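You operate a simulated robot arm through the tools that you are given. There is no shell and no other tool.

The job below is to be done with a simulated robot arm. You get a single attempt, and the scene is never put back.

## Task
Fit the black end cap and the green pivot pin to the upright slat.
Fine: stand lever tight first; the pin goes into the cap's bush.

The check looks at the end state, three seconds after you hand in, the way a careful person would. Anything else that was tipped, shoved, dropped, spilled or broken makes it a failure. Lids that push on must go on centred and level and be pressed home; caps that screw on are set level and turned clockwise until they are tight.

## Robot
A 7-joint arm with a three-finger gripper, fixed in place. Base frame: the origin is on the floor under the middle of its stand, x ahead of it, y to its left, z up. Units: cm, rad, N and s.
It reaches about 134.2 cm from its shoulder. Its first joint turns from -2.897 to 2.897 rad. Payload 2.69 kg.
The tool frame sits at the grasp point between the pads (the TCP): z along the fingers, y along the line on which they close. The tips reach 3 cm beyond it. The gripper opens to 12.8 cm; its body begins 11.7 cm behind the TCP.
Orientation is that of the tool frame in the base frame, as a unit quaternion [w, x, y, z]. With the fingers straight down and closing along the base's y, the tool's x points along the base's -x, its y along +y and its z along -z.

## Interface
- The arm moves only by the tool servo_tool. Its argument "steps" is a list that holds one entry, the list of rows, each a list of 7 numbers: the turn, a rotation vector about the tool's x, y, z in units of 5 degrees (1.0 is 5 degrees), then the shift along the tool's x, y, z in units of 20 mm (1.0 is 20 mm), then the opening, from 0 (shut) to 1 (fully open). In form: [[[rx, ry, rz, tx, ty, tz, fingers], ...]]. A call has 1 to 20 rows; each row shifts and turns the commanded pose from where the row before left it, along the tool's axes as they then stand. A call with a number of a shift or a turn outside -1 to 1 is refused whole. Rows are played at 5 a second. More than 5 cm and 0.15 rad between two rows, or a gripper value outside its range, and nothing of the call is played. A pose out of reach is approached as far as the arm can. The call stops where the force on the tool passes 40 N (or 10 N more than at its start, if that is more) or the arm is blocked; 0.2 s more then pass. The fingers move at their own pace (about 12.7 cm/s each) and stop on an object; they squeeze with about 34 N. The grip force told is the motor's: it shows also when the fingers shut on nothing. Time passes only in rows, and 0.2 s behind the last, so rows that do not move let the fingers close. It gives the time, the measured TCP pose, the force on the tool (base axes), the opening and the grip force at its end, in the units of the frame above (readings bear some noise), with the torque about the TCP (base axes, N m) and any sound that the robot's microphone picked up.
- Cameras (640 x 400 px; columns grow to the right, rows downward): "scene" is fixed at [5.07, 65.18, 148.85]; the picture's right is [0.54, -0.84, 0.00], its down [-0.57, -0.37, -0.74] and it looks along [0.62, 0.40, -0.68] (base axes); focal length 278 px, centre (320, 200). "wrist" rides on the gripper at [5.8, 5.4, -13.1] in the tool frame; the picture's right is [-0.68, 0.74, 0.00], its down [-0.62, -0.57, -0.55] and it looks along [-0.40, -0.37, 0.84] (tool axes); focal length 234 px, centre (320, 200).
- capture(camera): a new picture of that camera. No time passes.
- lift_body(by): moves the trunk up (or, below 0, down) by that many cm; the arm rides with it, the base frame stays. It gives what a move gives, with no picture.
- probe_pixels(camera, pixels): for up to 12 pixels [column, row] of the newest picture of that camera ("zoom" is the newest enlarged one), the place [x, y, z] in the base frame of the surface seen there, good to about 0.3 cm. No time passes.
- enlarge(camera, box): a new picture of the part [left, top, right, bottom] of that camera's present view, enlarged. No time passes.
- job_done(): hands the job in; it is judged then, once.

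Leave the gripper open and the arm clear of the work at the hand-in unless told otherwise.

The tools are called after ">>>" as a command line: name --argument value ..., lists and objects as JSON in quotes. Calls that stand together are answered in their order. servo_tool: Moves the arm, as the interface text tells. Its arguments: {"type":"object","properties":{"steps":{"type":"array","items":{"type":"array","items":{"type":"array","items":{"type":"number"}}}}},"required":["steps"]} The other tools are called the same way: lift_body (by) moves the trunk up or down; capture (camera) takes a picture; probe_pixels (camera, pixels) gives the place of the surface under pixels of a picture; enlarge (camera, box) takes an enlarged picture of a part of a camera's view; job_done () hands the job in.

At the start:

```text
time: 0.0
tool_pos: [16.46, 78.86, 131.5]
tool_rot: [-0.001, 0.0, 1.0, 0.001]
ft_force: [-0.4, -0.2, -0.2]
moment: [0.01, 0.01, 0.02]
opening: 12.8
grasp_force: 0.1
trunk travel left (down, up): [-15.0, 20.0]
```

scene: 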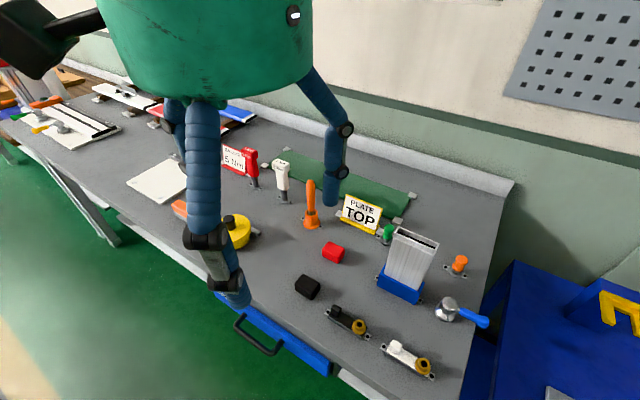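
wrist: 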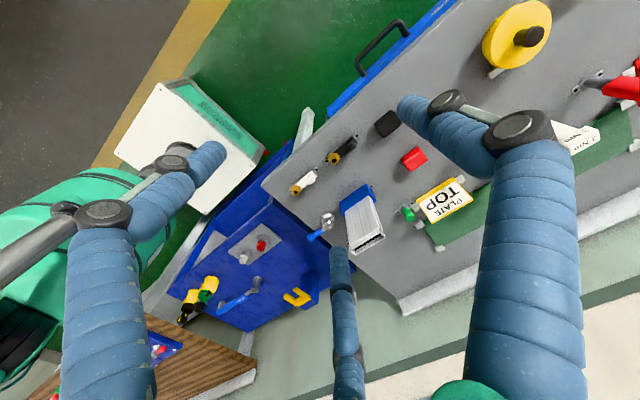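

The arm hangs in front of the scene camera. On the bench I can see an upright slat in a blue stand (about 405,260), a blue lever (about 460,312), black and red blocks, and green and orange pins. I'll enlarge these areas before moving anything.

>>> enlarge --camera "scene" --box '[280, 200, 500, 390]'

>>> enlarge --camera "wrist" --box '[260, 90, 500, 270]'

```text
2.11 times, centred on (390, 295) of scene
```

zoom: 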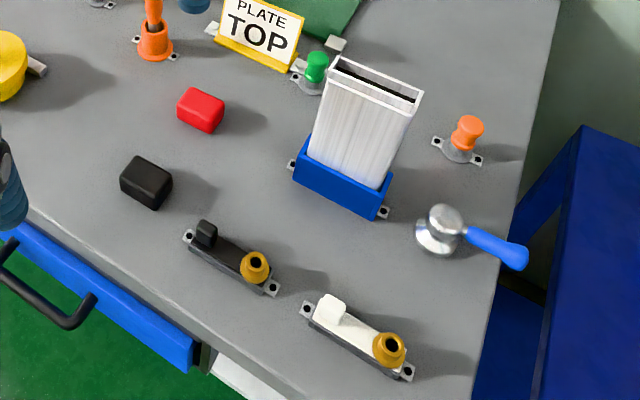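

```text
2.22 times, centred on (380, 180) of wrist
```

zoom: 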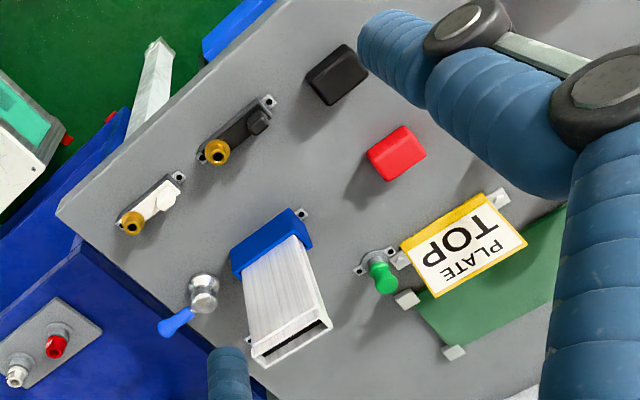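

The slat is hollow at the top and stands in a blue stand. Next to it is a lever with a silver knob and blue handle. There are two end caps in nests, one black and one white, each with a brass bush. The green pin is at about (388,232) in the scene picture. I'll probe these for positions.

>>> probe_pixels --camera "scene" --pixels '[[394, 229], [437, 240], [434, 247], [392, 236], [387, 231], [387, 244], [459, 262], [442, 304], [480, 320], [348, 312], [361, 326], [345, 323]]'

>>> enlarge --camera "scene" --box '[315, 290, 445, 385]'

>>> enlarge --camera "scene" --box '[370, 215, 500, 335]'

```text
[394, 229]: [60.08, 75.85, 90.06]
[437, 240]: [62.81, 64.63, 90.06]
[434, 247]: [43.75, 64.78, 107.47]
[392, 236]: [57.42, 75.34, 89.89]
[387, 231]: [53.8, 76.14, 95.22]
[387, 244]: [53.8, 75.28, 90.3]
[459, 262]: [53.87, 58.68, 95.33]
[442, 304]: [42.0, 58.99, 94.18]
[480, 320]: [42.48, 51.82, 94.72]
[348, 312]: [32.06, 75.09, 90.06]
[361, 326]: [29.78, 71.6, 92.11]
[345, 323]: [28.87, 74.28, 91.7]
```

```text
4.21 times, centred on (380, 338) of scene
```

zoom: 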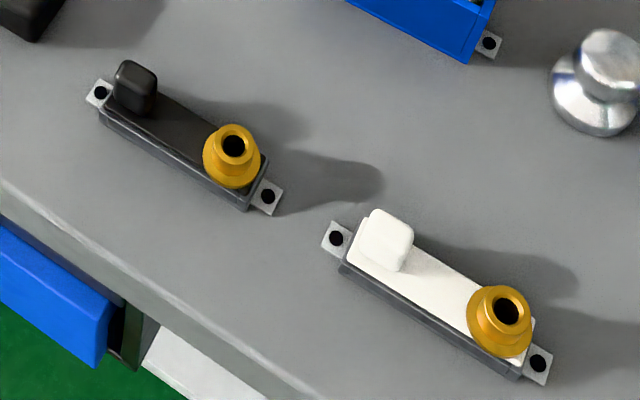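

```text
3.33 times, centred on (435, 275) of scene
```

zoom: 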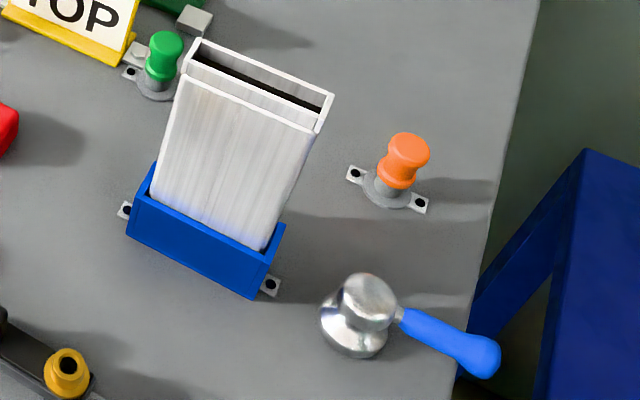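

The newest zoom shows the slat's hollow top, the stand, the lever, and the green and orange pins. I'll probe points in it for exact geometry.

>>> probe_pixels --camera "zoom" --pixels '[[198, 41], [330, 95], [316, 131], [185, 74], [255, 75], [262, 104], [150, 170], [283, 228], [253, 293], [130, 232], [215, 262], [240, 200]]'

>>> probe_pixels --camera "zoom" --pixels '[[368, 290], [345, 335], [340, 310], [402, 318], [440, 335], [485, 357], [470, 345], [165, 42], [160, 75], [155, 92], [131, 72], [405, 150]]'

```text
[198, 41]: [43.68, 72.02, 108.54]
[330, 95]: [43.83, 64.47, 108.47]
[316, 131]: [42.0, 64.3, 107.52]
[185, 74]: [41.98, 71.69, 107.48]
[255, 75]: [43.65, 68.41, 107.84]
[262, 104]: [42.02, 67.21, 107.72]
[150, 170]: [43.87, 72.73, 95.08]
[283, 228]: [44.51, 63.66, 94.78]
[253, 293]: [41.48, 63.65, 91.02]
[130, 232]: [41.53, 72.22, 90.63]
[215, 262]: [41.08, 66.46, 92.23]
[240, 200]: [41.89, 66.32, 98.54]
```

```text
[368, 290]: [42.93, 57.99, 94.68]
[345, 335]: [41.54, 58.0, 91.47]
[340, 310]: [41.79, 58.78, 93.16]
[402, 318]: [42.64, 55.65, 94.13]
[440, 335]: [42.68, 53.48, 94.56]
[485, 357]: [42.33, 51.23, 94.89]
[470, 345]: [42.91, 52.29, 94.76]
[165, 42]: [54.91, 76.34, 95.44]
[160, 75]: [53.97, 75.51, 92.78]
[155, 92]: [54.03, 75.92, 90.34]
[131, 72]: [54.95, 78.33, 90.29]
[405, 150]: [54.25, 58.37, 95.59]
```

The slat top is about x 42–44, y 64.3–72, z about 108. The lever pivot is near (42, 58.3) with its handle pointing to -y at z about 94.7. I'll move the arm ahead at its present height, well clear of the bench, so the wrist camera sees the work from close up.

>>> servo_tool --steps '[[[0, 0, 0, -1, -0.4, 0, 1], [0, 0, 0, -1, -0.4, 0, 1], [0, 0, 0, -1, -0.4, 0, 1], [0, 0, 0, -1, -0.4, 0, 1], [0, 0, 0, -1, -0.4, 0, 1], [0, 0, 0, -1, -0.4, 0, 1], [0, 0, 0, -1, -0.4, 0, 1], [0, 0, 0, -1, -0.4, 0, 1]]]'

>>> capture --camera "wrist"

>>> capture --camera "scene"

```text
time: 1.8
tool_pos: [32.4, 72.39, 131.47]
tool_rot: [0.0, -0.001, 1.0, 0.001]
ft_force: [0.1, -0.5, -0.3]
moment: [0.02, 0.0, 0.02]
opening: 12.79
grasp_force: 0.1
trunk travel left (down, up): [-15.0, 20.0]
```

```text
taken
```

wrist: 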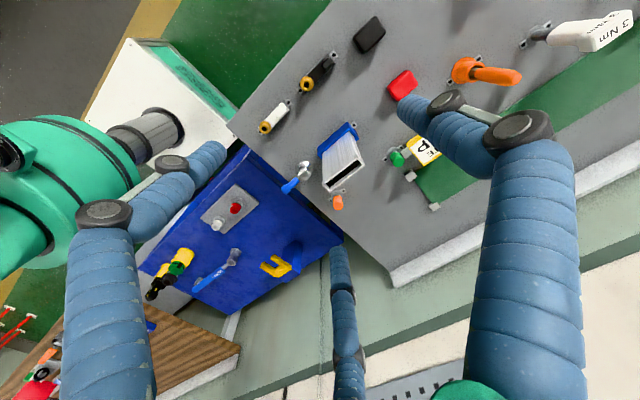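

```text
taken
```

scene: 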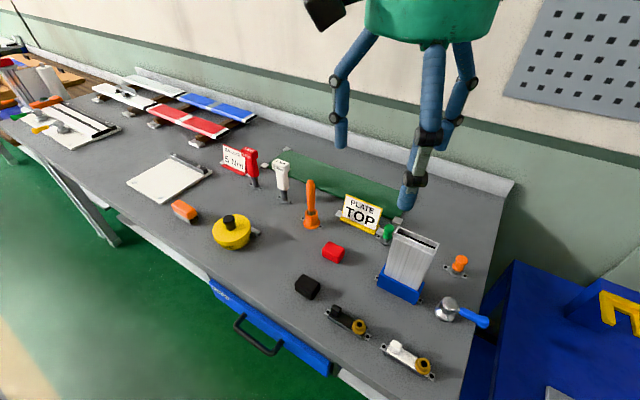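

The wrist camera now sees the work around (300,130). I'll enlarge there.

>>> enlarge --camera "wrist" --box '[240, 60, 420, 220]'

>>> enlarge --camera "wrist" --box '[270, 110, 370, 210]'

>>> enlarge --camera "scene" --box '[160, 130, 420, 290]'

```text
2.50 times, centred on (330, 140) of wrist
```

zoom: 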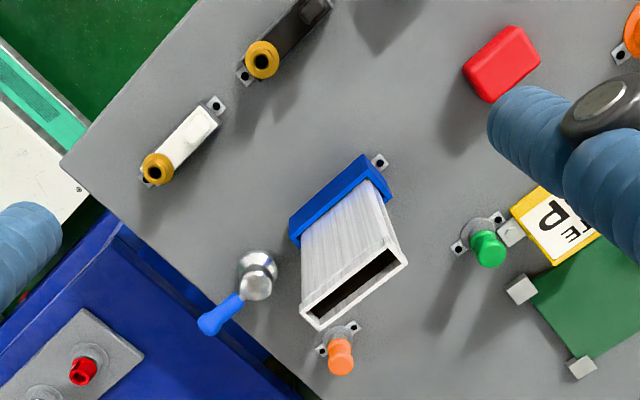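

```text
4.00 times, centred on (320, 160) of wrist
```

zoom: 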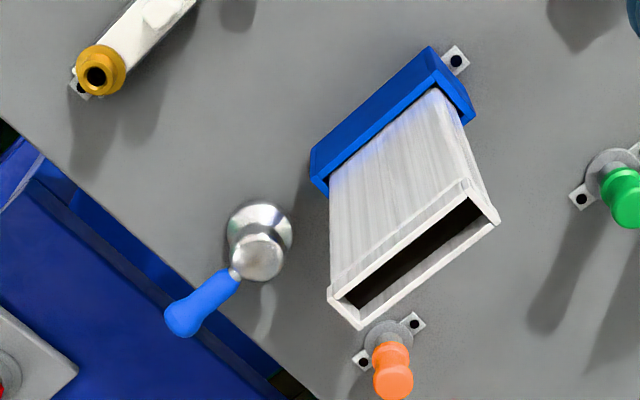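

```text
2.46 times, centred on (290, 210) of scene
```

zoom: 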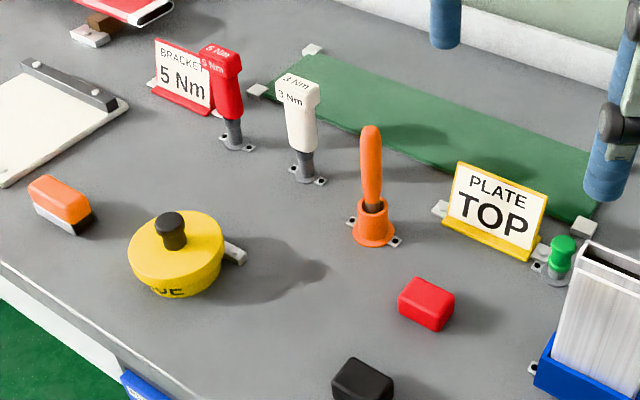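

I'll look at the rest of the bench and enlarge the slat top, in case something there shows how the cap should sit.

>>> enlarge --camera "scene" --box '[0, 40, 270, 210]'

>>> enlarge --camera "scene" --box '[375, 220, 445, 310]'

>>> enlarge --camera "scene" --box '[315, 295, 375, 345]'

>>> enlarge --camera "scene" --box '[425, 285, 500, 340]'

```text
2.35 times, centred on (135, 125) of scene
```

zoom: 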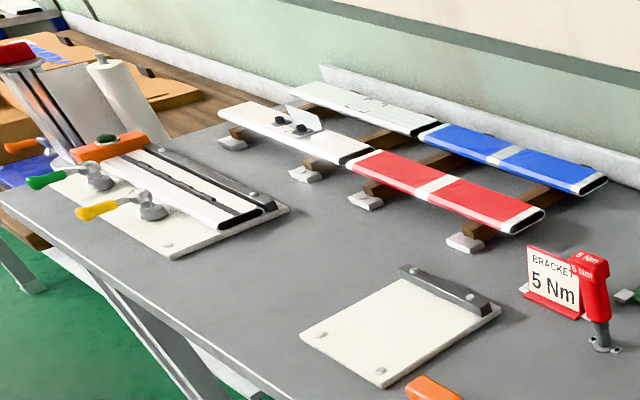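

```text
4.44 times, centred on (410, 265) of scene
```

zoom: 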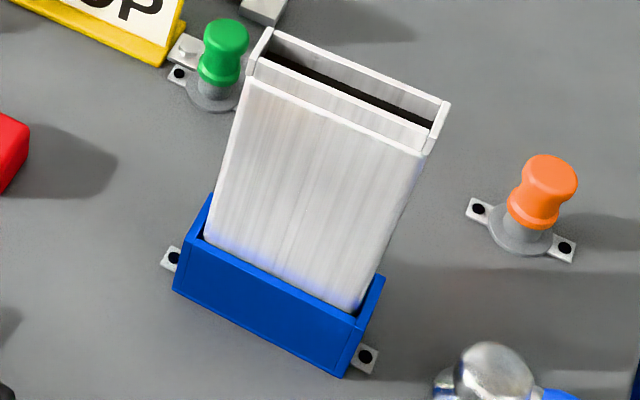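

```text
8.00 times, centred on (345, 320) of scene
```

zoom: 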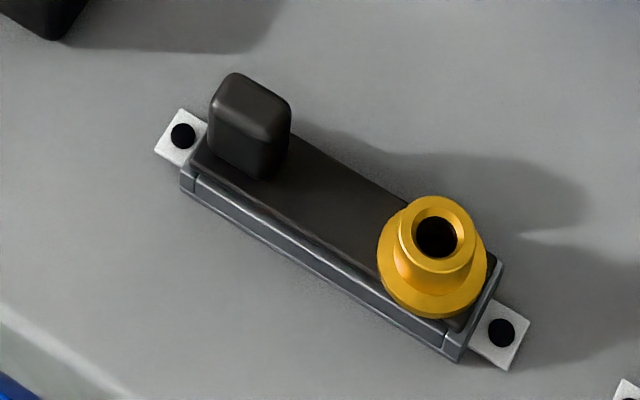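

```text
7.27 times, centred on (462, 312) of scene
```

zoom: 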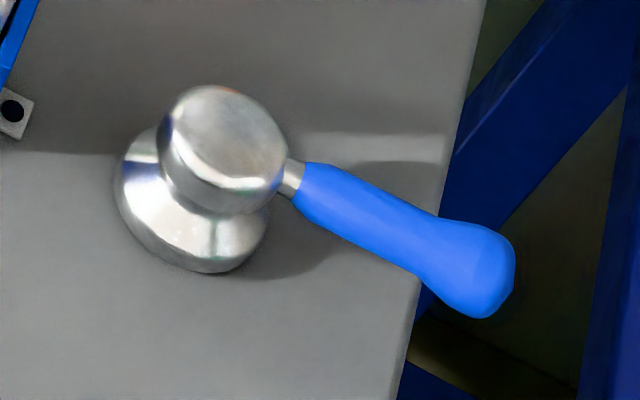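

The cap is a black plate with a grip tab at one end and a brass bush at the other. The slat's top has a raised rim. Before going near anything I need the fingers' layout, so I'll probe them in the wrist picture, along with the slat and cap points.

>>> probe_pixels --camera "wrist" --pixels '[[338, 250], [345, 290], [350, 330], [212, 150], [195, 160], [170, 185], [100, 215], [405, 105], [435, 115], [470, 140], [520, 135], [340, 270]]'

>>> enlarge --camera "wrist" --box '[310, 110, 370, 200]'

```text
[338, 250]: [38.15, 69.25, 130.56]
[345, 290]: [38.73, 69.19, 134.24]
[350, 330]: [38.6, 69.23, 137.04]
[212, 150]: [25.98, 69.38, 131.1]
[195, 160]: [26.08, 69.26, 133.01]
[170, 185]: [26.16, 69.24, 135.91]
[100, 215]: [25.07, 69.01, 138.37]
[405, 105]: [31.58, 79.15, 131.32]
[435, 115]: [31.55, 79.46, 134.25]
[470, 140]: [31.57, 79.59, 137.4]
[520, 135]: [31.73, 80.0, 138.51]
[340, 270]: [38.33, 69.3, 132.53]
```

```text
4.44 times, centred on (340, 155) of wrist
```

zoom: 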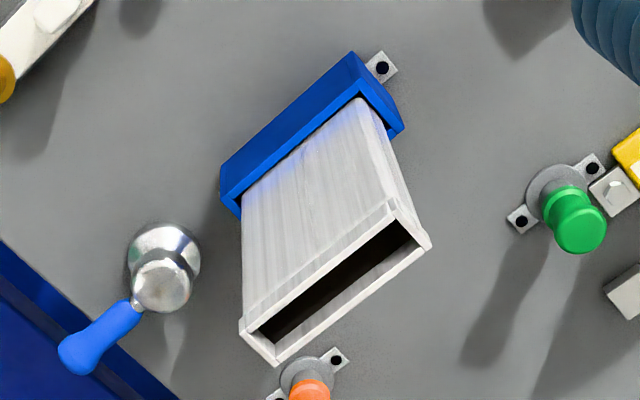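

The fingers sit at about 120° around the TCP: one at tool +y, and two at (±5.9, -3.2). I'll close partway in free air to see how they travel.

>>> servo_tool --steps '[[[0, 0, 0, 0, 0, 0, 0.3], [0, 0, 0, 0, 0, 0, 0.3], [0, 0, 0, 0, 0, 0, 0.3]]]'

>>> capture --camera "wrist"

>>> enlarge --camera "scene" --box '[300, 0, 520, 220]'

```text
time: 2.6
tool_pos: [32.31, 72.33, 131.42]
tool_rot: [0.0, -0.001, 1.0, 0.001]
ft_force: [0.0, -0.4, 0.0]
moment: [0.02, 0.02, -0.02]
opening: 3.87
grasp_force: 0.0
trunk travel left (down, up): [-15.0, 20.0]
```

```text
taken
```

wrist: 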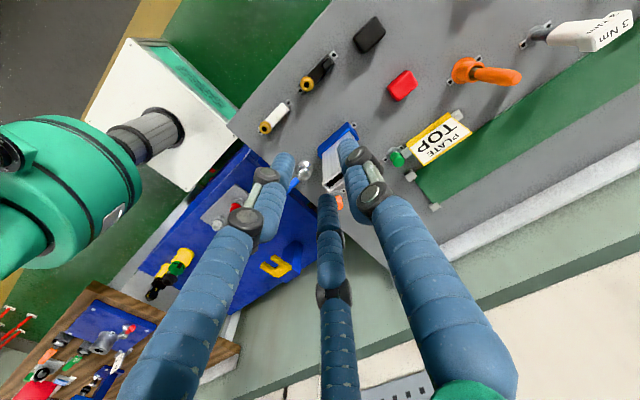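

```text
1.82 times, centred on (410, 110) of scene
```

zoom: 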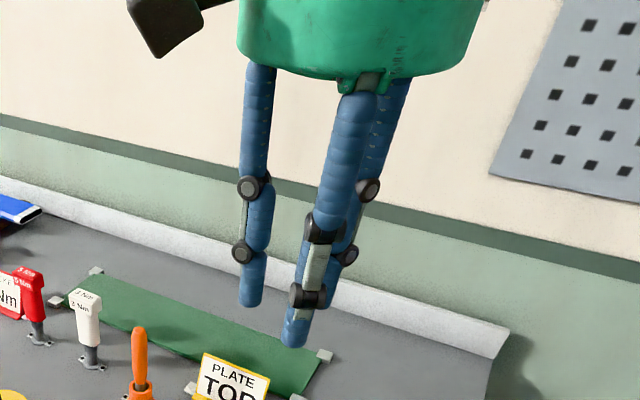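

Opening is now 3.87 cm. I'll probe the finger tips again to see whether they move radially.

>>> probe_pixels --camera "wrist" --pixels '[[283, 160], [272, 185], [265, 205], [290, 172], [349, 150], [358, 180], [365, 205], [340, 165], [327, 205], [330, 230], [332, 260], [325, 197]]'

>>> enlarge --camera "wrist" --box '[220, 100, 420, 240]'

```text
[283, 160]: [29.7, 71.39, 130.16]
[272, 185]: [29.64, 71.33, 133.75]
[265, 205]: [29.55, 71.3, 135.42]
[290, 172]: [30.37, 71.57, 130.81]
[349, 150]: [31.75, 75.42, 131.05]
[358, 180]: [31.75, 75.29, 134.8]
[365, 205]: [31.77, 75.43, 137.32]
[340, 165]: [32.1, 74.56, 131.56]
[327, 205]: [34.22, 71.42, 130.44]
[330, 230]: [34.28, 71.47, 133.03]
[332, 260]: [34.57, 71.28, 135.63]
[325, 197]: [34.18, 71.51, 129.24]
```

```text
2.86 times, centred on (320, 170) of wrist
```

zoom: 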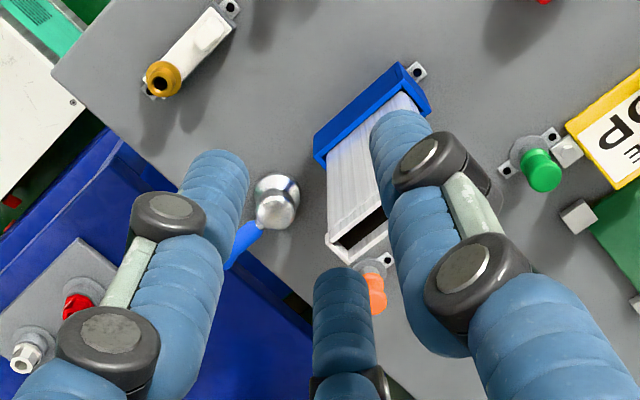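

The fingers close radially, with inner radius equal to half the opening, and the tips are about 1.7 cm thick. I'll open again and lower over the black cap at (30,73), down to about z 107, for a closer look. The slat at x≥41.5 stays clear of the fingers (reach about 6–8 cm).

>>> servo_tool --steps '[[[0, 0, 0, 0.3, 0, 1, 1], [0, 0, 0, 0.3, 0, 1, 1], [0, 0, 0, 0.3, 0, 1, 1], [0, 0, 0, 0.3, 0, 1, 1], [0, 0, 0, 0, 0, 1, 1], [0, 0, 0, 0, 0, 1, 1], [0, 0, 0, 0, 0, 1, 1], [0, 0, 0, 0, 0, 1, 1], [0, 0, 0, 0, 0, 1, 1], [0, 0, 0, 0, 0, 1, 1], [0, 0, 0, 0, 0, 1, 1], [0, 0, 0, 0, 0, 0.5, 1]]]'

>>> capture --camera "wrist"

>>> capture --camera "scene"

```text
time: 5.2
tool_pos: [30.14, 72.57, 108.32]
tool_rot: [0.0, 0.001, 1.0, 0.001]
ft_force: [-0.6, -0.1, -0.3]
moment: [0.02, -0.02, -0.01]
opening: 12.8
grasp_force: 0.1
trunk travel left (down, up): [-15.0, 20.0]
```

```text
taken
```

wrist: 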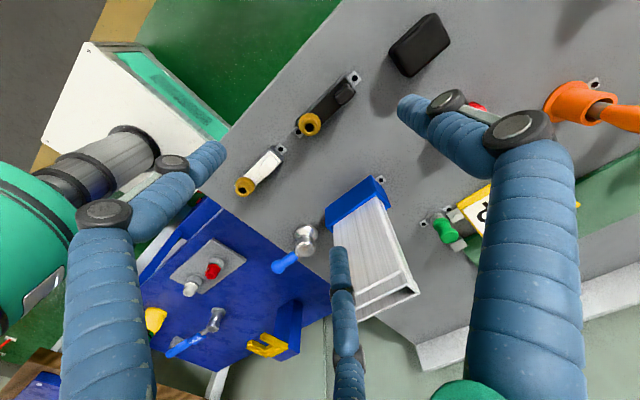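

```text
taken
```

scene: 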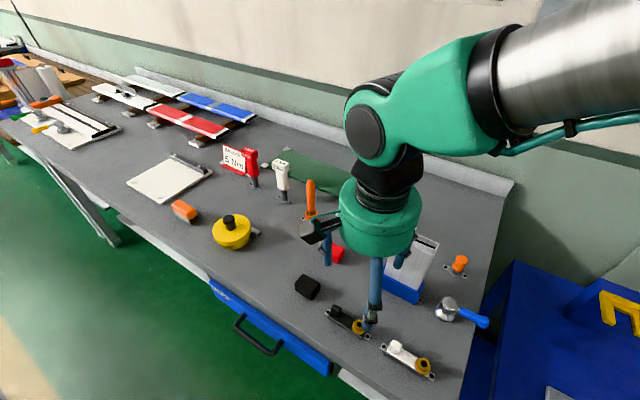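

The view is closer now. I'll enlarge the black cap (325,103), the slat and lever, and the green pin (443,232).

>>> enlarge --camera "wrist" --box '[280, 60, 375, 150]'

>>> enlarge --camera "wrist" --box '[260, 170, 430, 320]'

>>> enlarge --camera "wrist" --box '[400, 180, 500, 270]'

>>> enlarge --camera "wrist" --box '[255, 205, 335, 285]'

```text
4.44 times, centred on (328, 105) of wrist
```

zoom: 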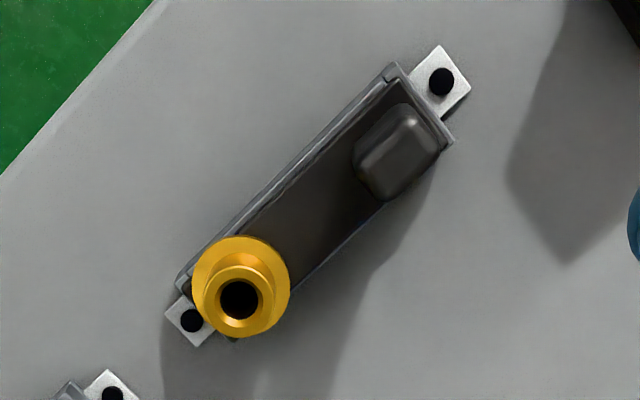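

```text
2.67 times, centred on (345, 245) of wrist
```

zoom: 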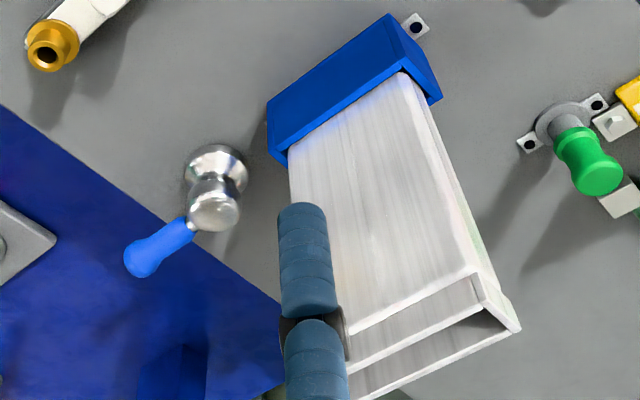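

```text
4.44 times, centred on (450, 225) of wrist
```

zoom: 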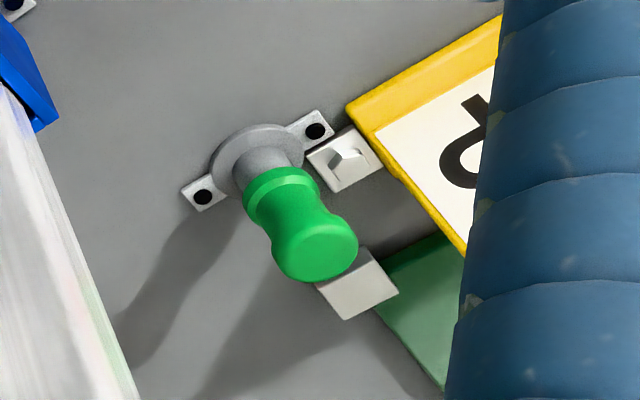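

```text
5.00 times, centred on (295, 245) of wrist
```

zoom: 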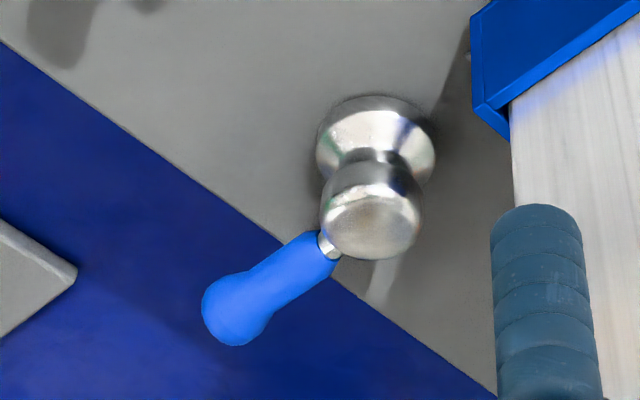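

Next I'll measure the cap in an enlarged wrist picture.

>>> enlarge --camera "wrist" --box '[280, 60, 375, 150]'

>>> probe_pixels --camera "zoom" --pixels '[[405, 120], [380, 165], [415, 155], [360, 150], [300, 200], [340, 140], [250, 300], [225, 265], [280, 265], [240, 255], [205, 235], [330, 270]]'

>>> probe_pixels --camera "zoom" --pixels '[[390, 70], [450, 138], [182, 285], [230, 335], [300, 165], [285, 175], [265, 190], [355, 260], [440, 85], [192, 322], [400, 80], [240, 300]]'

```text
4.44 times, centred on (328, 105) of wrist
```

zoom: 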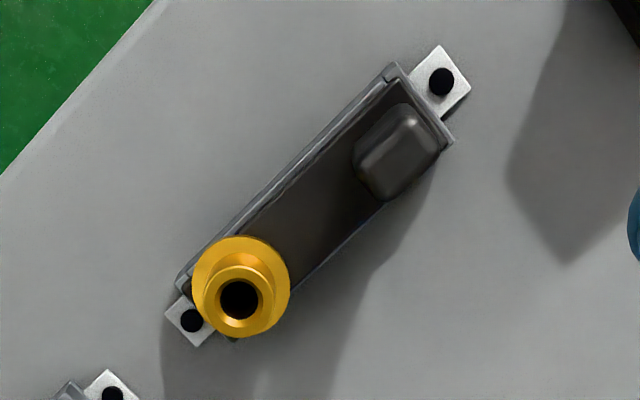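

```text
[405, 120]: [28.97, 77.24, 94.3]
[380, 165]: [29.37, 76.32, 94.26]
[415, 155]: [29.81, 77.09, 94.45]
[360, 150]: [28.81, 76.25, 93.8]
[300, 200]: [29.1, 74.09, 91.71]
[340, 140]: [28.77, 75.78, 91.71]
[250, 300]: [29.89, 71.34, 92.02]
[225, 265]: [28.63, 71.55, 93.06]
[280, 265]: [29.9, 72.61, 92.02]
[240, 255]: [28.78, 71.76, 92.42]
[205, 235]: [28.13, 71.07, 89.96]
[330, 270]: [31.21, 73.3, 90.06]
```

```text
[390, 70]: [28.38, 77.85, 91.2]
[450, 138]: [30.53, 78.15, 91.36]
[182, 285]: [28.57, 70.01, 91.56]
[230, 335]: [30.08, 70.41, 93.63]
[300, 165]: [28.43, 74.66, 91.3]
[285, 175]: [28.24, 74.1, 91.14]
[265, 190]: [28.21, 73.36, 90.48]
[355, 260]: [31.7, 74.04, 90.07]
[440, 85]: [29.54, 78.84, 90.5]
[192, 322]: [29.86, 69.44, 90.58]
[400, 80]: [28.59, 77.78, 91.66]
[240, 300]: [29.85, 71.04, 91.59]
```

Measured: the cap plate runs x 28.4–30.6, y 70–78, top at z 91.7. The tab is at about (29.4, 76.9) with its top at z 94.4, and the bush is at about (29.6, 71.2). The slat's outline matches the cap, so only a translation is needed.

The lever comes first. I'll raise up, shut the fingers, and move high above a spot beside the handle on its +x side, about (46.5, 52.5).

>>> servo_tool --steps '[[[0, 0, 0, 0, 0, -1, 0], [0, 0, 0, 0, 0, -1, 0], [0, 0, 0, 0, 0, -1, 0], [0, 0, 0, 0, 0, -1, 0], [0, 0, 0, -0.7, -1, -0.2, 0], [0, 0, 0, -0.8, -1, 0, 0], [0, 0, 0, -0.8, -1, 0, 0], [0, 0, 0, -0.8, -1, 0, 0], [0, 0, 0, -0.8, -1, 0, 0], [0, 0, 0, -0.8, -1, 0, 0], [0, 0, 0, -0.8, -1, 0, 0], [0, 0, 0, -0.9, -1, 0, 0], [0, 0, 0, -0.9, -1, 0, 0], [0, 0, 0, -0.9, -1, 0, 0], [0, 0, 0, 0, 0, 0, 0]]]'

>>> capture --camera "wrist"

>>> capture --camera "scene"

```text
time: 8.4
tool_pos: [46.71, 52.23, 116.93]
tool_rot: [0.0, 0.0, 1.0, 0.0]
ft_force: [0.1, 0.8, 0.6]
moment: [0.04, 0.0, -0.01]
opening: 0.2
grasp_force: 31.3
trunk travel left (down, up): [-15.0, 20.0]
```

```text
taken
```

wrist: 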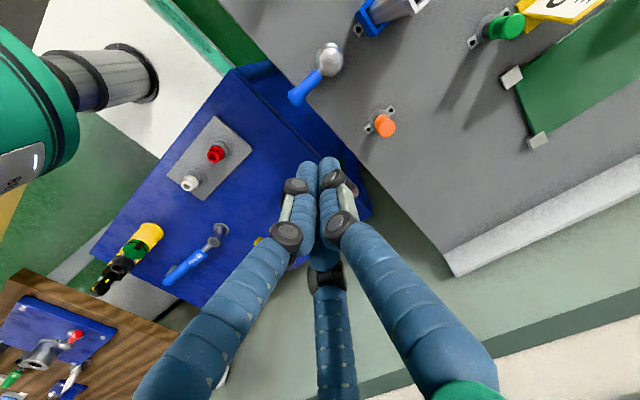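

```text
taken
```

scene: 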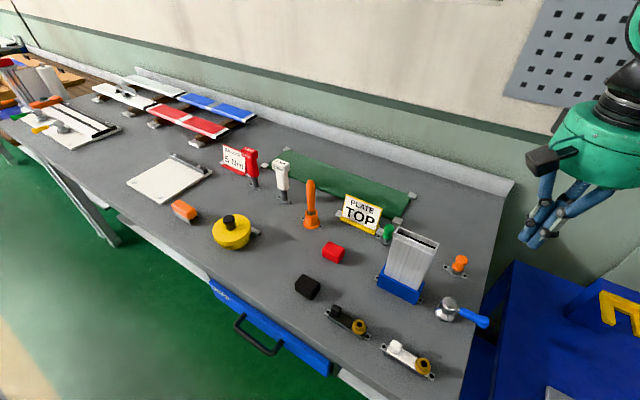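

The fingers are shut and I'm above the lever's side. There is another blue-handled item on the table to the right, at (200,255) in the wrist picture, so I'll enlarge both to be sure which is the stand's lever.

>>> enlarge --camera "wrist" --box '[270, 20, 400, 140]'

>>> enlarge --camera "wrist" --box '[90, 110, 290, 300]'

>>> enlarge --camera "scene" --box '[370, 220, 500, 340]'

```text
3.33 times, centred on (335, 80) of wrist
```

zoom: 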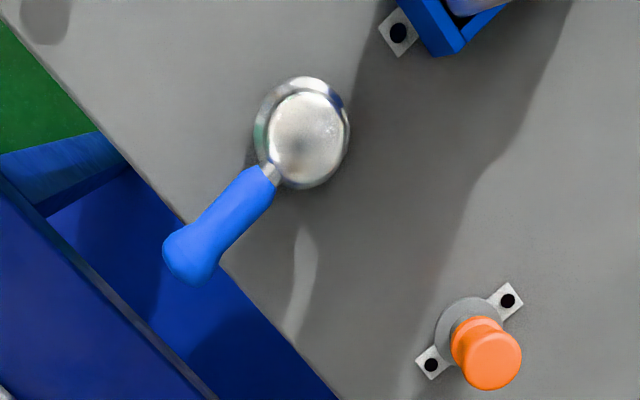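

```text
2.11 times, centred on (190, 205) of wrist
```

zoom: 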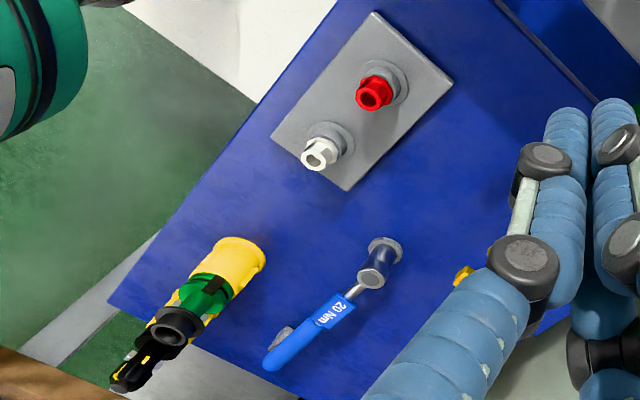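

```text
3.33 times, centred on (435, 280) of scene
```

zoom: 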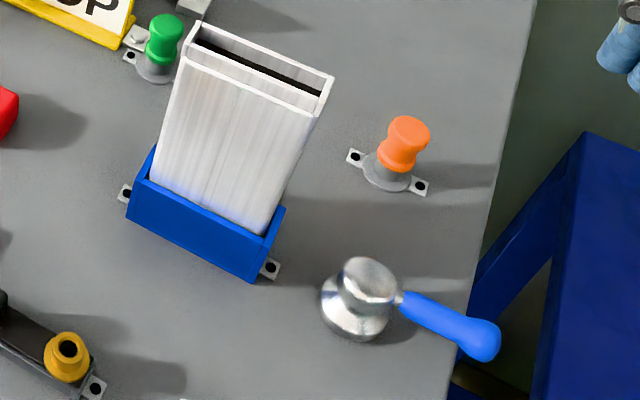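

The item on the other table is a 20 Nm torque wrench that belongs elsewhere, so the lever beside the blue stand is mine. I'll measure it.

>>> enlarge --camera "wrist" --box '[270, 20, 400, 140]'

>>> probe_pixels --camera "zoom" --pixels '[[300, 135], [268, 130], [340, 140], [300, 175], [310, 95], [270, 172], [240, 185], [262, 205], [215, 235], [185, 255], [190, 225], [225, 250]]'

```text
3.33 times, centred on (335, 80) of wrist
```

zoom: 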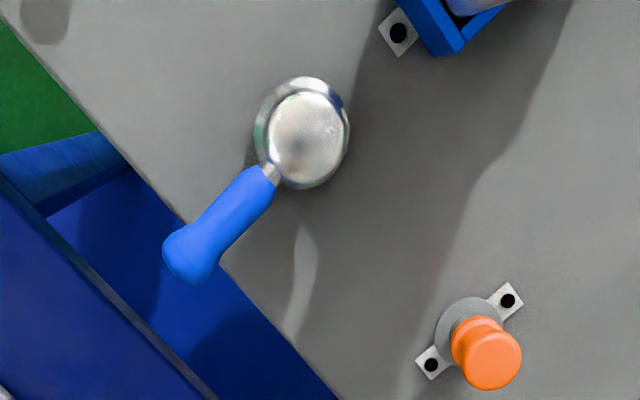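

```text
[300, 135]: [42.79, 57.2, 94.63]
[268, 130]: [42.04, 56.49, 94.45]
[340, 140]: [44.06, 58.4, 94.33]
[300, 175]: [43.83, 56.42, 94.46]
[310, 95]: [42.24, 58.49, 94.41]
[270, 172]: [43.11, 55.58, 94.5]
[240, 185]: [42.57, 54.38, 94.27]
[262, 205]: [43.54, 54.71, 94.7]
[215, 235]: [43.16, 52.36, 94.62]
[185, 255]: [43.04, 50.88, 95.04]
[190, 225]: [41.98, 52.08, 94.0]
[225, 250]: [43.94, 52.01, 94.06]
```

The lever's pivot is about (42.9, 57.4) and its handle runs along -y to y≈50.3 at z≈94.3, half-width about 0.9. I'll go straight down beside it at (46.7, 52.2) until the tips are at z≈92.8. That leaves about 1 cm of side gap and stays clear of the bench at z 90.

>>> servo_tool --steps '[[[0, 0, 0, 0, 0, 1, 0], [0, 0, 0, 0, 0, 1, 0], [0, 0, 0, 0, 0, 1, 0], [0, 0, 0, 0, 0, 1, 0], [0, 0, 0, 0, 0, 1, 0], [0, 0, 0, 0, 0, 1, 0], [0, 0, 0, 0, 0, 1, 0], [0, 0, 0, 0, 0, 1, 0], [0, 0, 0, 0, 0, 1, 0], [0, 0, 0, 0, 0, 1, 0], [0, 0, 0, 0, 0, 0.5, 0]]]'

>>> capture --camera "wrist"

>>> enlarge --camera "scene" --box '[390, 230, 550, 350]'

```text
time: 10.8
tool_pos: [46.47, 52.62, 95.77]
tool_rot: [0.0, 0.0, 1.0, 0.0]
ft_force: [0.7, 0.8, -0.2]
moment: [-0.02, 0.01, 0.01]
opening: 0.2
grasp_force: 31.6
trunk travel left (down, up): [-15.0, 20.0]
```

```text
taken
```

wrist: 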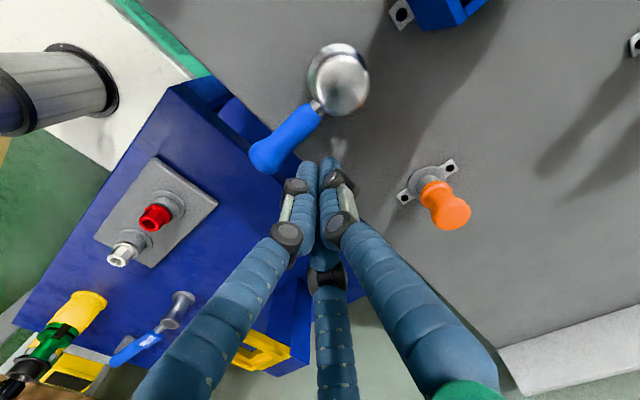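

```text
3.33 times, centred on (470, 290) of scene
```

zoom: 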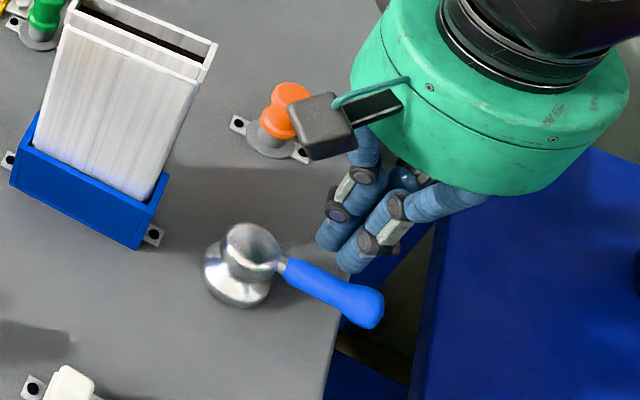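

The closed fingers are beside the handle's +x side with nothing touched. Now I'll push the handle slowly toward -x, clockwise seen from above, through about 30° while watching the force.

>>> servo_tool --steps '[[[0, 0, 0, 0.25, -0.06, 0, 0], [0, 0, 0, 0.25, -0.06, 0, 0], [0, 0, 0, 0.25, -0.06, 0, 0], [0, 0, 0, 0.2, -0.05, 0, 0], [0, 0, 0, 0.2, -0.05, 0, 0], [0, 0, 0, 0.2, -0.04, 0, 0], [0, 0, 0, 0.2, -0.03, 0, 0], [0, 0, 0, 0.2, -0.02, 0, 0]]]'

>>> capture --camera "wrist"

>>> enlarge --camera "scene" --box '[390, 230, 550, 350]'

```text
time: 12.6
tool_pos: [43.06, 51.77, 95.83]
tool_rot: [0.001, 0.0, 1.0, 0.0]
ft_force: [2.5, 0.6, -0.2]
moment: [0.03, -0.02, 0.01]
opening: 0.22
grasp_force: 31.5
trunk travel left (down, up): [-15.0, 20.0]
```

```text
taken
```

wrist: 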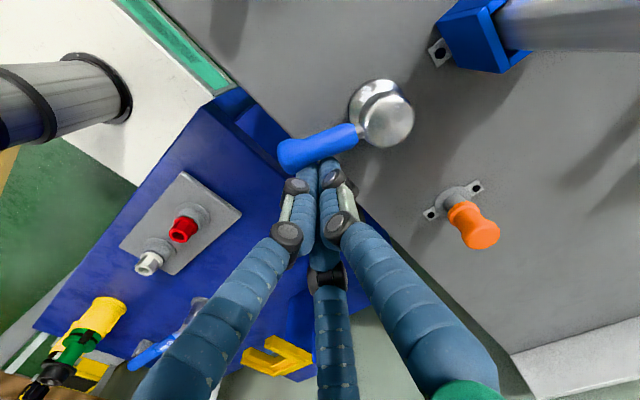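

```text
3.33 times, centred on (470, 290) of scene
```

zoom: 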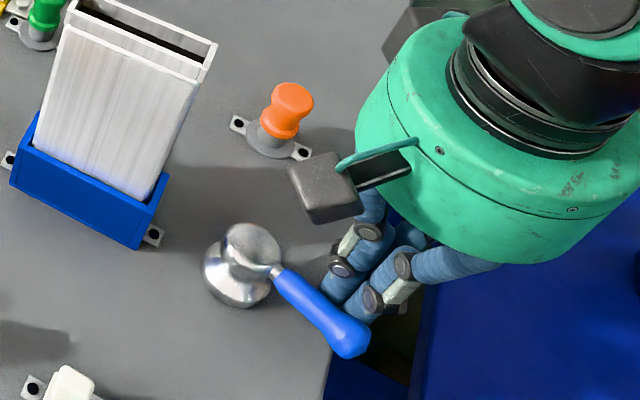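

The lever turned freely by about 25° at only 2.5 N. I'll continue on the arc to about 60°.

>>> servo_tool --steps '[[[0, 0, 0, 0.33, 0.015, 0, 0], [0, 0, 0, 0.34, 0.035, 0, 0], [0, 0, 0, 0.235, 0.065, 0, 0], [0, 0, 0, 0.24, 0.08, 0, 0], [0, 0, 0, 0.22, 0.105, 0, 0], [0, 0, 0, 0.215, 0.115, 0, 0]]]'

>>> capture --camera "wrist"

>>> enlarge --camera "scene" --box '[390, 230, 550, 350]'

```text
time: 14.0
tool_pos: [39.68, 52.58, 95.66]
tool_rot: [-0.001, -0.002, 1.0, 0.0]
ft_force: [0.6, -1.2, -0.6]
moment: [0.02, -0.03, -0.03]
opening: 0.19
grasp_force: 31.5
trunk travel left (down, up): [-15.0, 20.0]
```

```text
taken
```

wrist: 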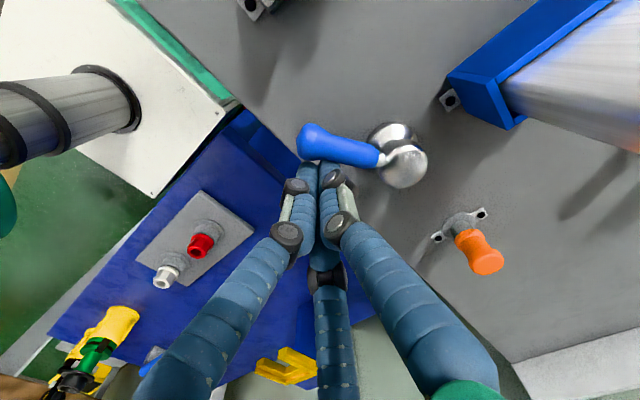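

```text
3.33 times, centred on (470, 290) of scene
```

zoom: 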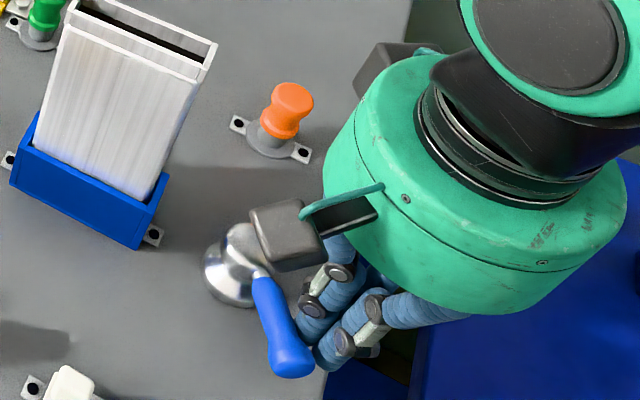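

The motion is still light at about 60°. I'll carry on to about 90° in smaller steps.

>>> servo_tool --steps '[[[0, 0, 0, 0.12, 0.15, 0, 0], [0, 0, 0, 0.18, 0.16, 0, 0], [0, 0, 0, 0.17, 0.175, 0, 0], [0, 0, 0, 0.16, 0.185, 0, 0], [0, 0, 0, 0.145, 0.2, 0, 0], [0, 0, 0, 0.125, 0.215, 0, 0]]]'

>>> capture --camera "wrist"

>>> enlarge --camera "scene" --box '[390, 230, 550, 350]'

```text
time: 15.4
tool_pos: [37.9, 54.71, 95.73]
tool_rot: [-0.001, 0.001, 1.0, 0.0]
ft_force: [0.2, -0.7, 0.5]
moment: [0.05, -0.01, -0.02]
opening: 0.21
grasp_force: 32.1
trunk travel left (down, up): [-15.0, 20.0]
```

```text
taken
```

wrist: 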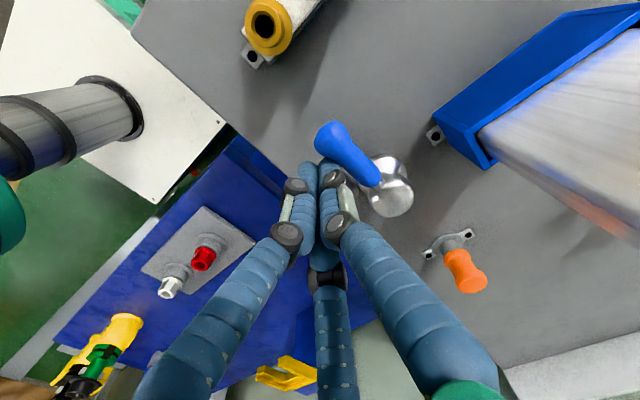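

```text
3.33 times, centred on (470, 290) of scene
```

zoom: 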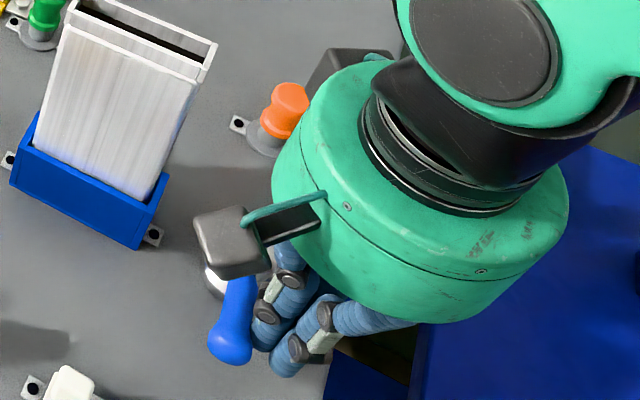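

At 90° it is still free. The gripper body must stay clear of the slat corner at (41.8, 64.2), so I'll slide outward along the handle to 6 cm radius and continue toward 110°. A force rise stops the call.

>>> servo_tool --steps '[[[0, 0, 0, 0.4, -0.05, 0, 0], [0, 0, 0, 0.15, 0.1, 0, 0], [0, 0, 0, 0.055, 0.19, 0, 0], [0, 0, 0, 0.08, 0.275, 0, 0], [0, 0, 0, 0.055, 0.28, 0, 0]]]'

>>> capture --camera "wrist"

>>> enlarge --camera "scene" --box '[390, 230, 550, 350]'

```text
time: 16.4
tool_pos: [36.7, 55.06, 95.57]
tool_rot: [-0.002, 0.0, 1.0, -0.004]
ft_force: [-1.2, -9.2, 2.6]
moment: [-0.04, -0.11, 0.01]
opening: 0.21
grasp_force: 31.2
trunk travel left (down, up): [-15.0, 20.0]
stopped in row 5: the force on the tool passed its limit at 48 N (the readings are from after the stop); the commanded pose is now the measured one
```

```text
taken
```

wrist: 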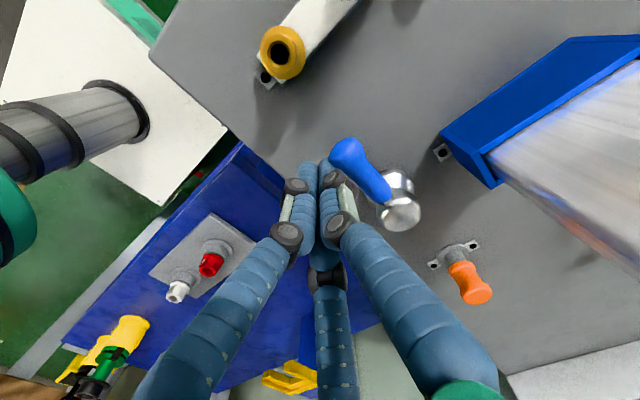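

```text
3.33 times, centred on (470, 290) of scene
```

zoom: 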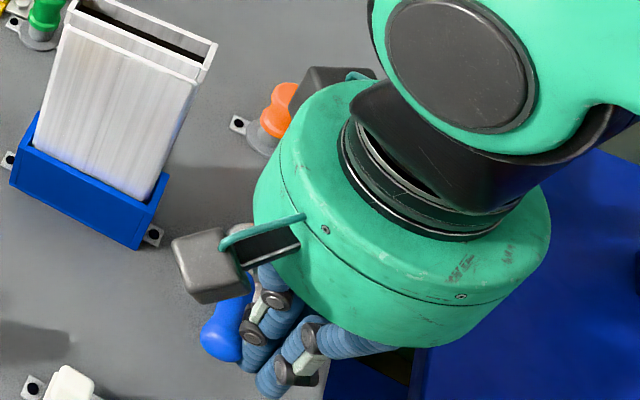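

The force jumped to 48 N with the handle close to straight at -x, about a quarter turn from where it began. That looks like the tight stop. I'll check the handle's angle, then press once more to confirm it's firm.

>>> enlarge --camera "wrist" --box '[310, 120, 440, 240]'

>>> probe_pixels --camera "wrist" --pixels '[[345, 150], [358, 165], [370, 180], [383, 195], [400, 210], [340, 158]]'

>>> servo_tool --steps '[[[0, 0, 0, 0, 0.1, 0, 0], [0, 0, 0, 0, 0.1, 0, 0], [0, 0, 0, 0, 0.1, 0, 0], [0, 0, 0, 0, 0.1, 0, 0], [0, 0, 0, 0, 0.1, 0, 0], [0, 0, 0, 0, 0.1, 0, 0]]]'

```text
3.33 times, centred on (375, 180) of wrist
```

zoom: 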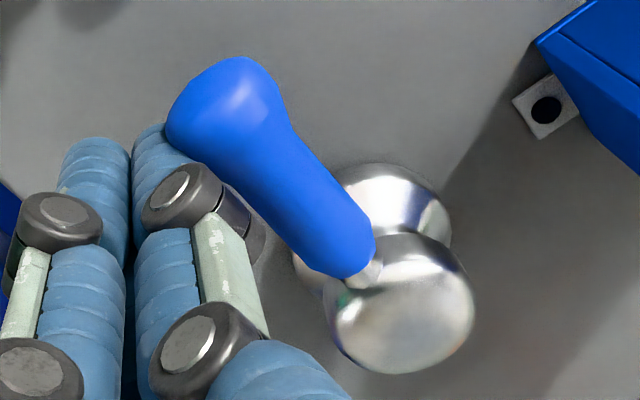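

```text
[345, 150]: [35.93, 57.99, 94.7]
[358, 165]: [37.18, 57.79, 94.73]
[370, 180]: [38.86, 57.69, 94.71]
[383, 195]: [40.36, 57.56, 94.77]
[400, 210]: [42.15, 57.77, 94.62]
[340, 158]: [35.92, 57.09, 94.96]
```

```text
time: 17.0
tool_pos: [36.55, 54.97, 95.35]
tool_rot: [-0.003, 0.0, 1.0, -0.007]
ft_force: [-0.2, -9.8, 1.9]
moment: [-0.01, -0.13, 0.01]
opening: 0.2
grasp_force: 31.7
trunk travel left (down, up): [-15.0, 20.0]
stopped in row 2: the force on the tool passed its limit at 44 N (the readings are from after the stop); the commanded pose is now the measured one
```

The handle now points exactly along -x, from (42.2, 57.7) to (35.9, 57.6), and a second push met a firm stop at 44 N. The lever is tight. I'll back off to -y, straighten the small tilt, and rise clear.

>>> servo_tool --steps '[[[0, 0, 0, 0, -0.5, 0, 0], [0, 0, 0, 0, -0.5, 0, 0], [0, 0, 0, 0, -0.2, -0.5, 0], [0, 0, 0, 0, 0, -1, 0], [-0.08, -0.03, 0, 0, 0, -1, 0], [-0.08, -0.03, 0, 0, 0, -1, 0], [0, 0, 0, 0, 0, -1, 0], [0, 0, 0, 0, 0, -1, 0], [0, 0, 0, 0, 0, -1, 0], [0, 0, 0, 0, 0, -1, 0], [0, 0, 0, 0, 0, -1, 0], [0, 0, 0, 0, 0, -1, 0], [0, 0, 0, 0, 0, -1, 0]]]'

>>> capture --camera "scene"

>>> capture --camera "wrist"

```text
time: 19.8
tool_pos: [36.48, 52.83, 116.41]
tool_rot: [0.0, 0.0, 1.0, 0.001]
ft_force: [0.3, -0.4, 0.1]
moment: [0.03, -0.01, -0.01]
opening: 0.2
grasp_force: 31.7
trunk travel left (down, up): [-15.0, 20.0]
```

```text
taken
```

scene: 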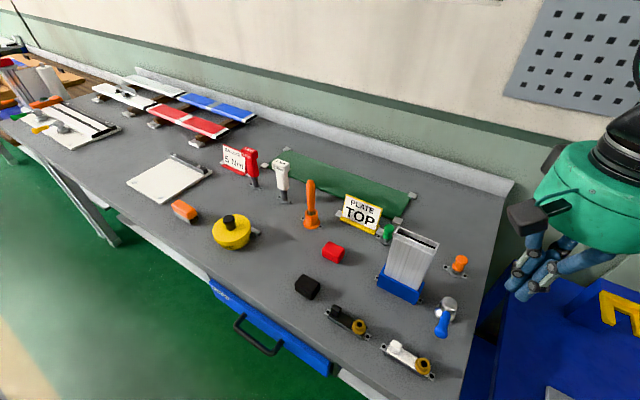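

```text
taken
```

wrist: 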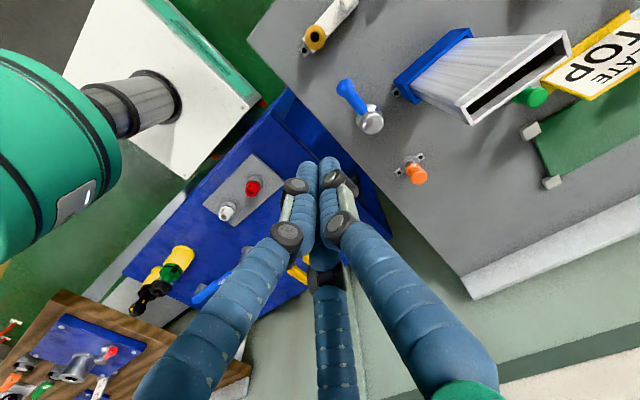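

The lever stays at its new angle. Now I'll measure the slat's top precisely from both cameras while the view is free.

>>> enlarge --camera "wrist" --box '[440, 20, 590, 135]'

>>> probe_pixels --camera "wrist" --pixels '[[460, 106], [465, 122], [563, 34], [569, 48], [515, 71], [519, 84], [510, 68], [500, 60], [520, 78], [468, 112], [560, 42], [490, 105]]'

>>> enlarge --camera "scene" --box '[380, 220, 450, 275]'

```text
3.48 times, centred on (515, 78) of wrist
```

zoom: 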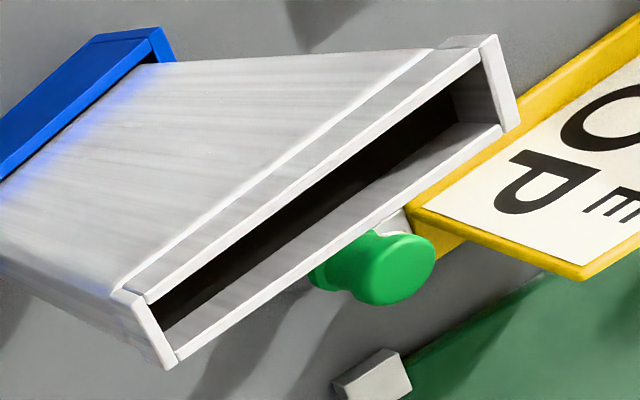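

```text
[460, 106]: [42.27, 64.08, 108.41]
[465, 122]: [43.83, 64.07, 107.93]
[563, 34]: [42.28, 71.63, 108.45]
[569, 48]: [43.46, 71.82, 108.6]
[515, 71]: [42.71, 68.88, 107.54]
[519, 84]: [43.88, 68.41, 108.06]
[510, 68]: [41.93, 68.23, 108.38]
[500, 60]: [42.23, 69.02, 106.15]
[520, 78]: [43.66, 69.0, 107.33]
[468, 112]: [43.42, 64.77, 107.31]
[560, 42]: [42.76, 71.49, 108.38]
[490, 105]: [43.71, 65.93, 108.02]
```

```text
7.27 times, centred on (415, 248) of scene
```

zoom: 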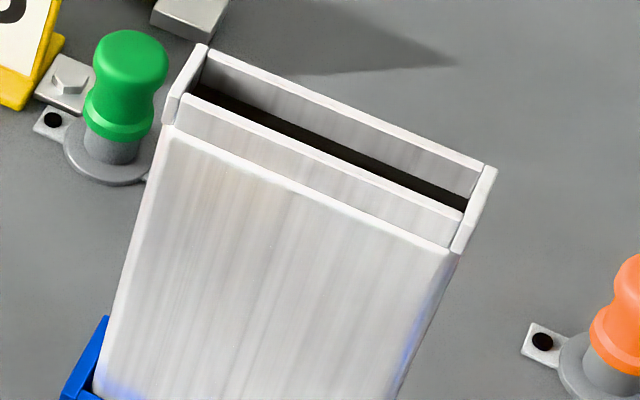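

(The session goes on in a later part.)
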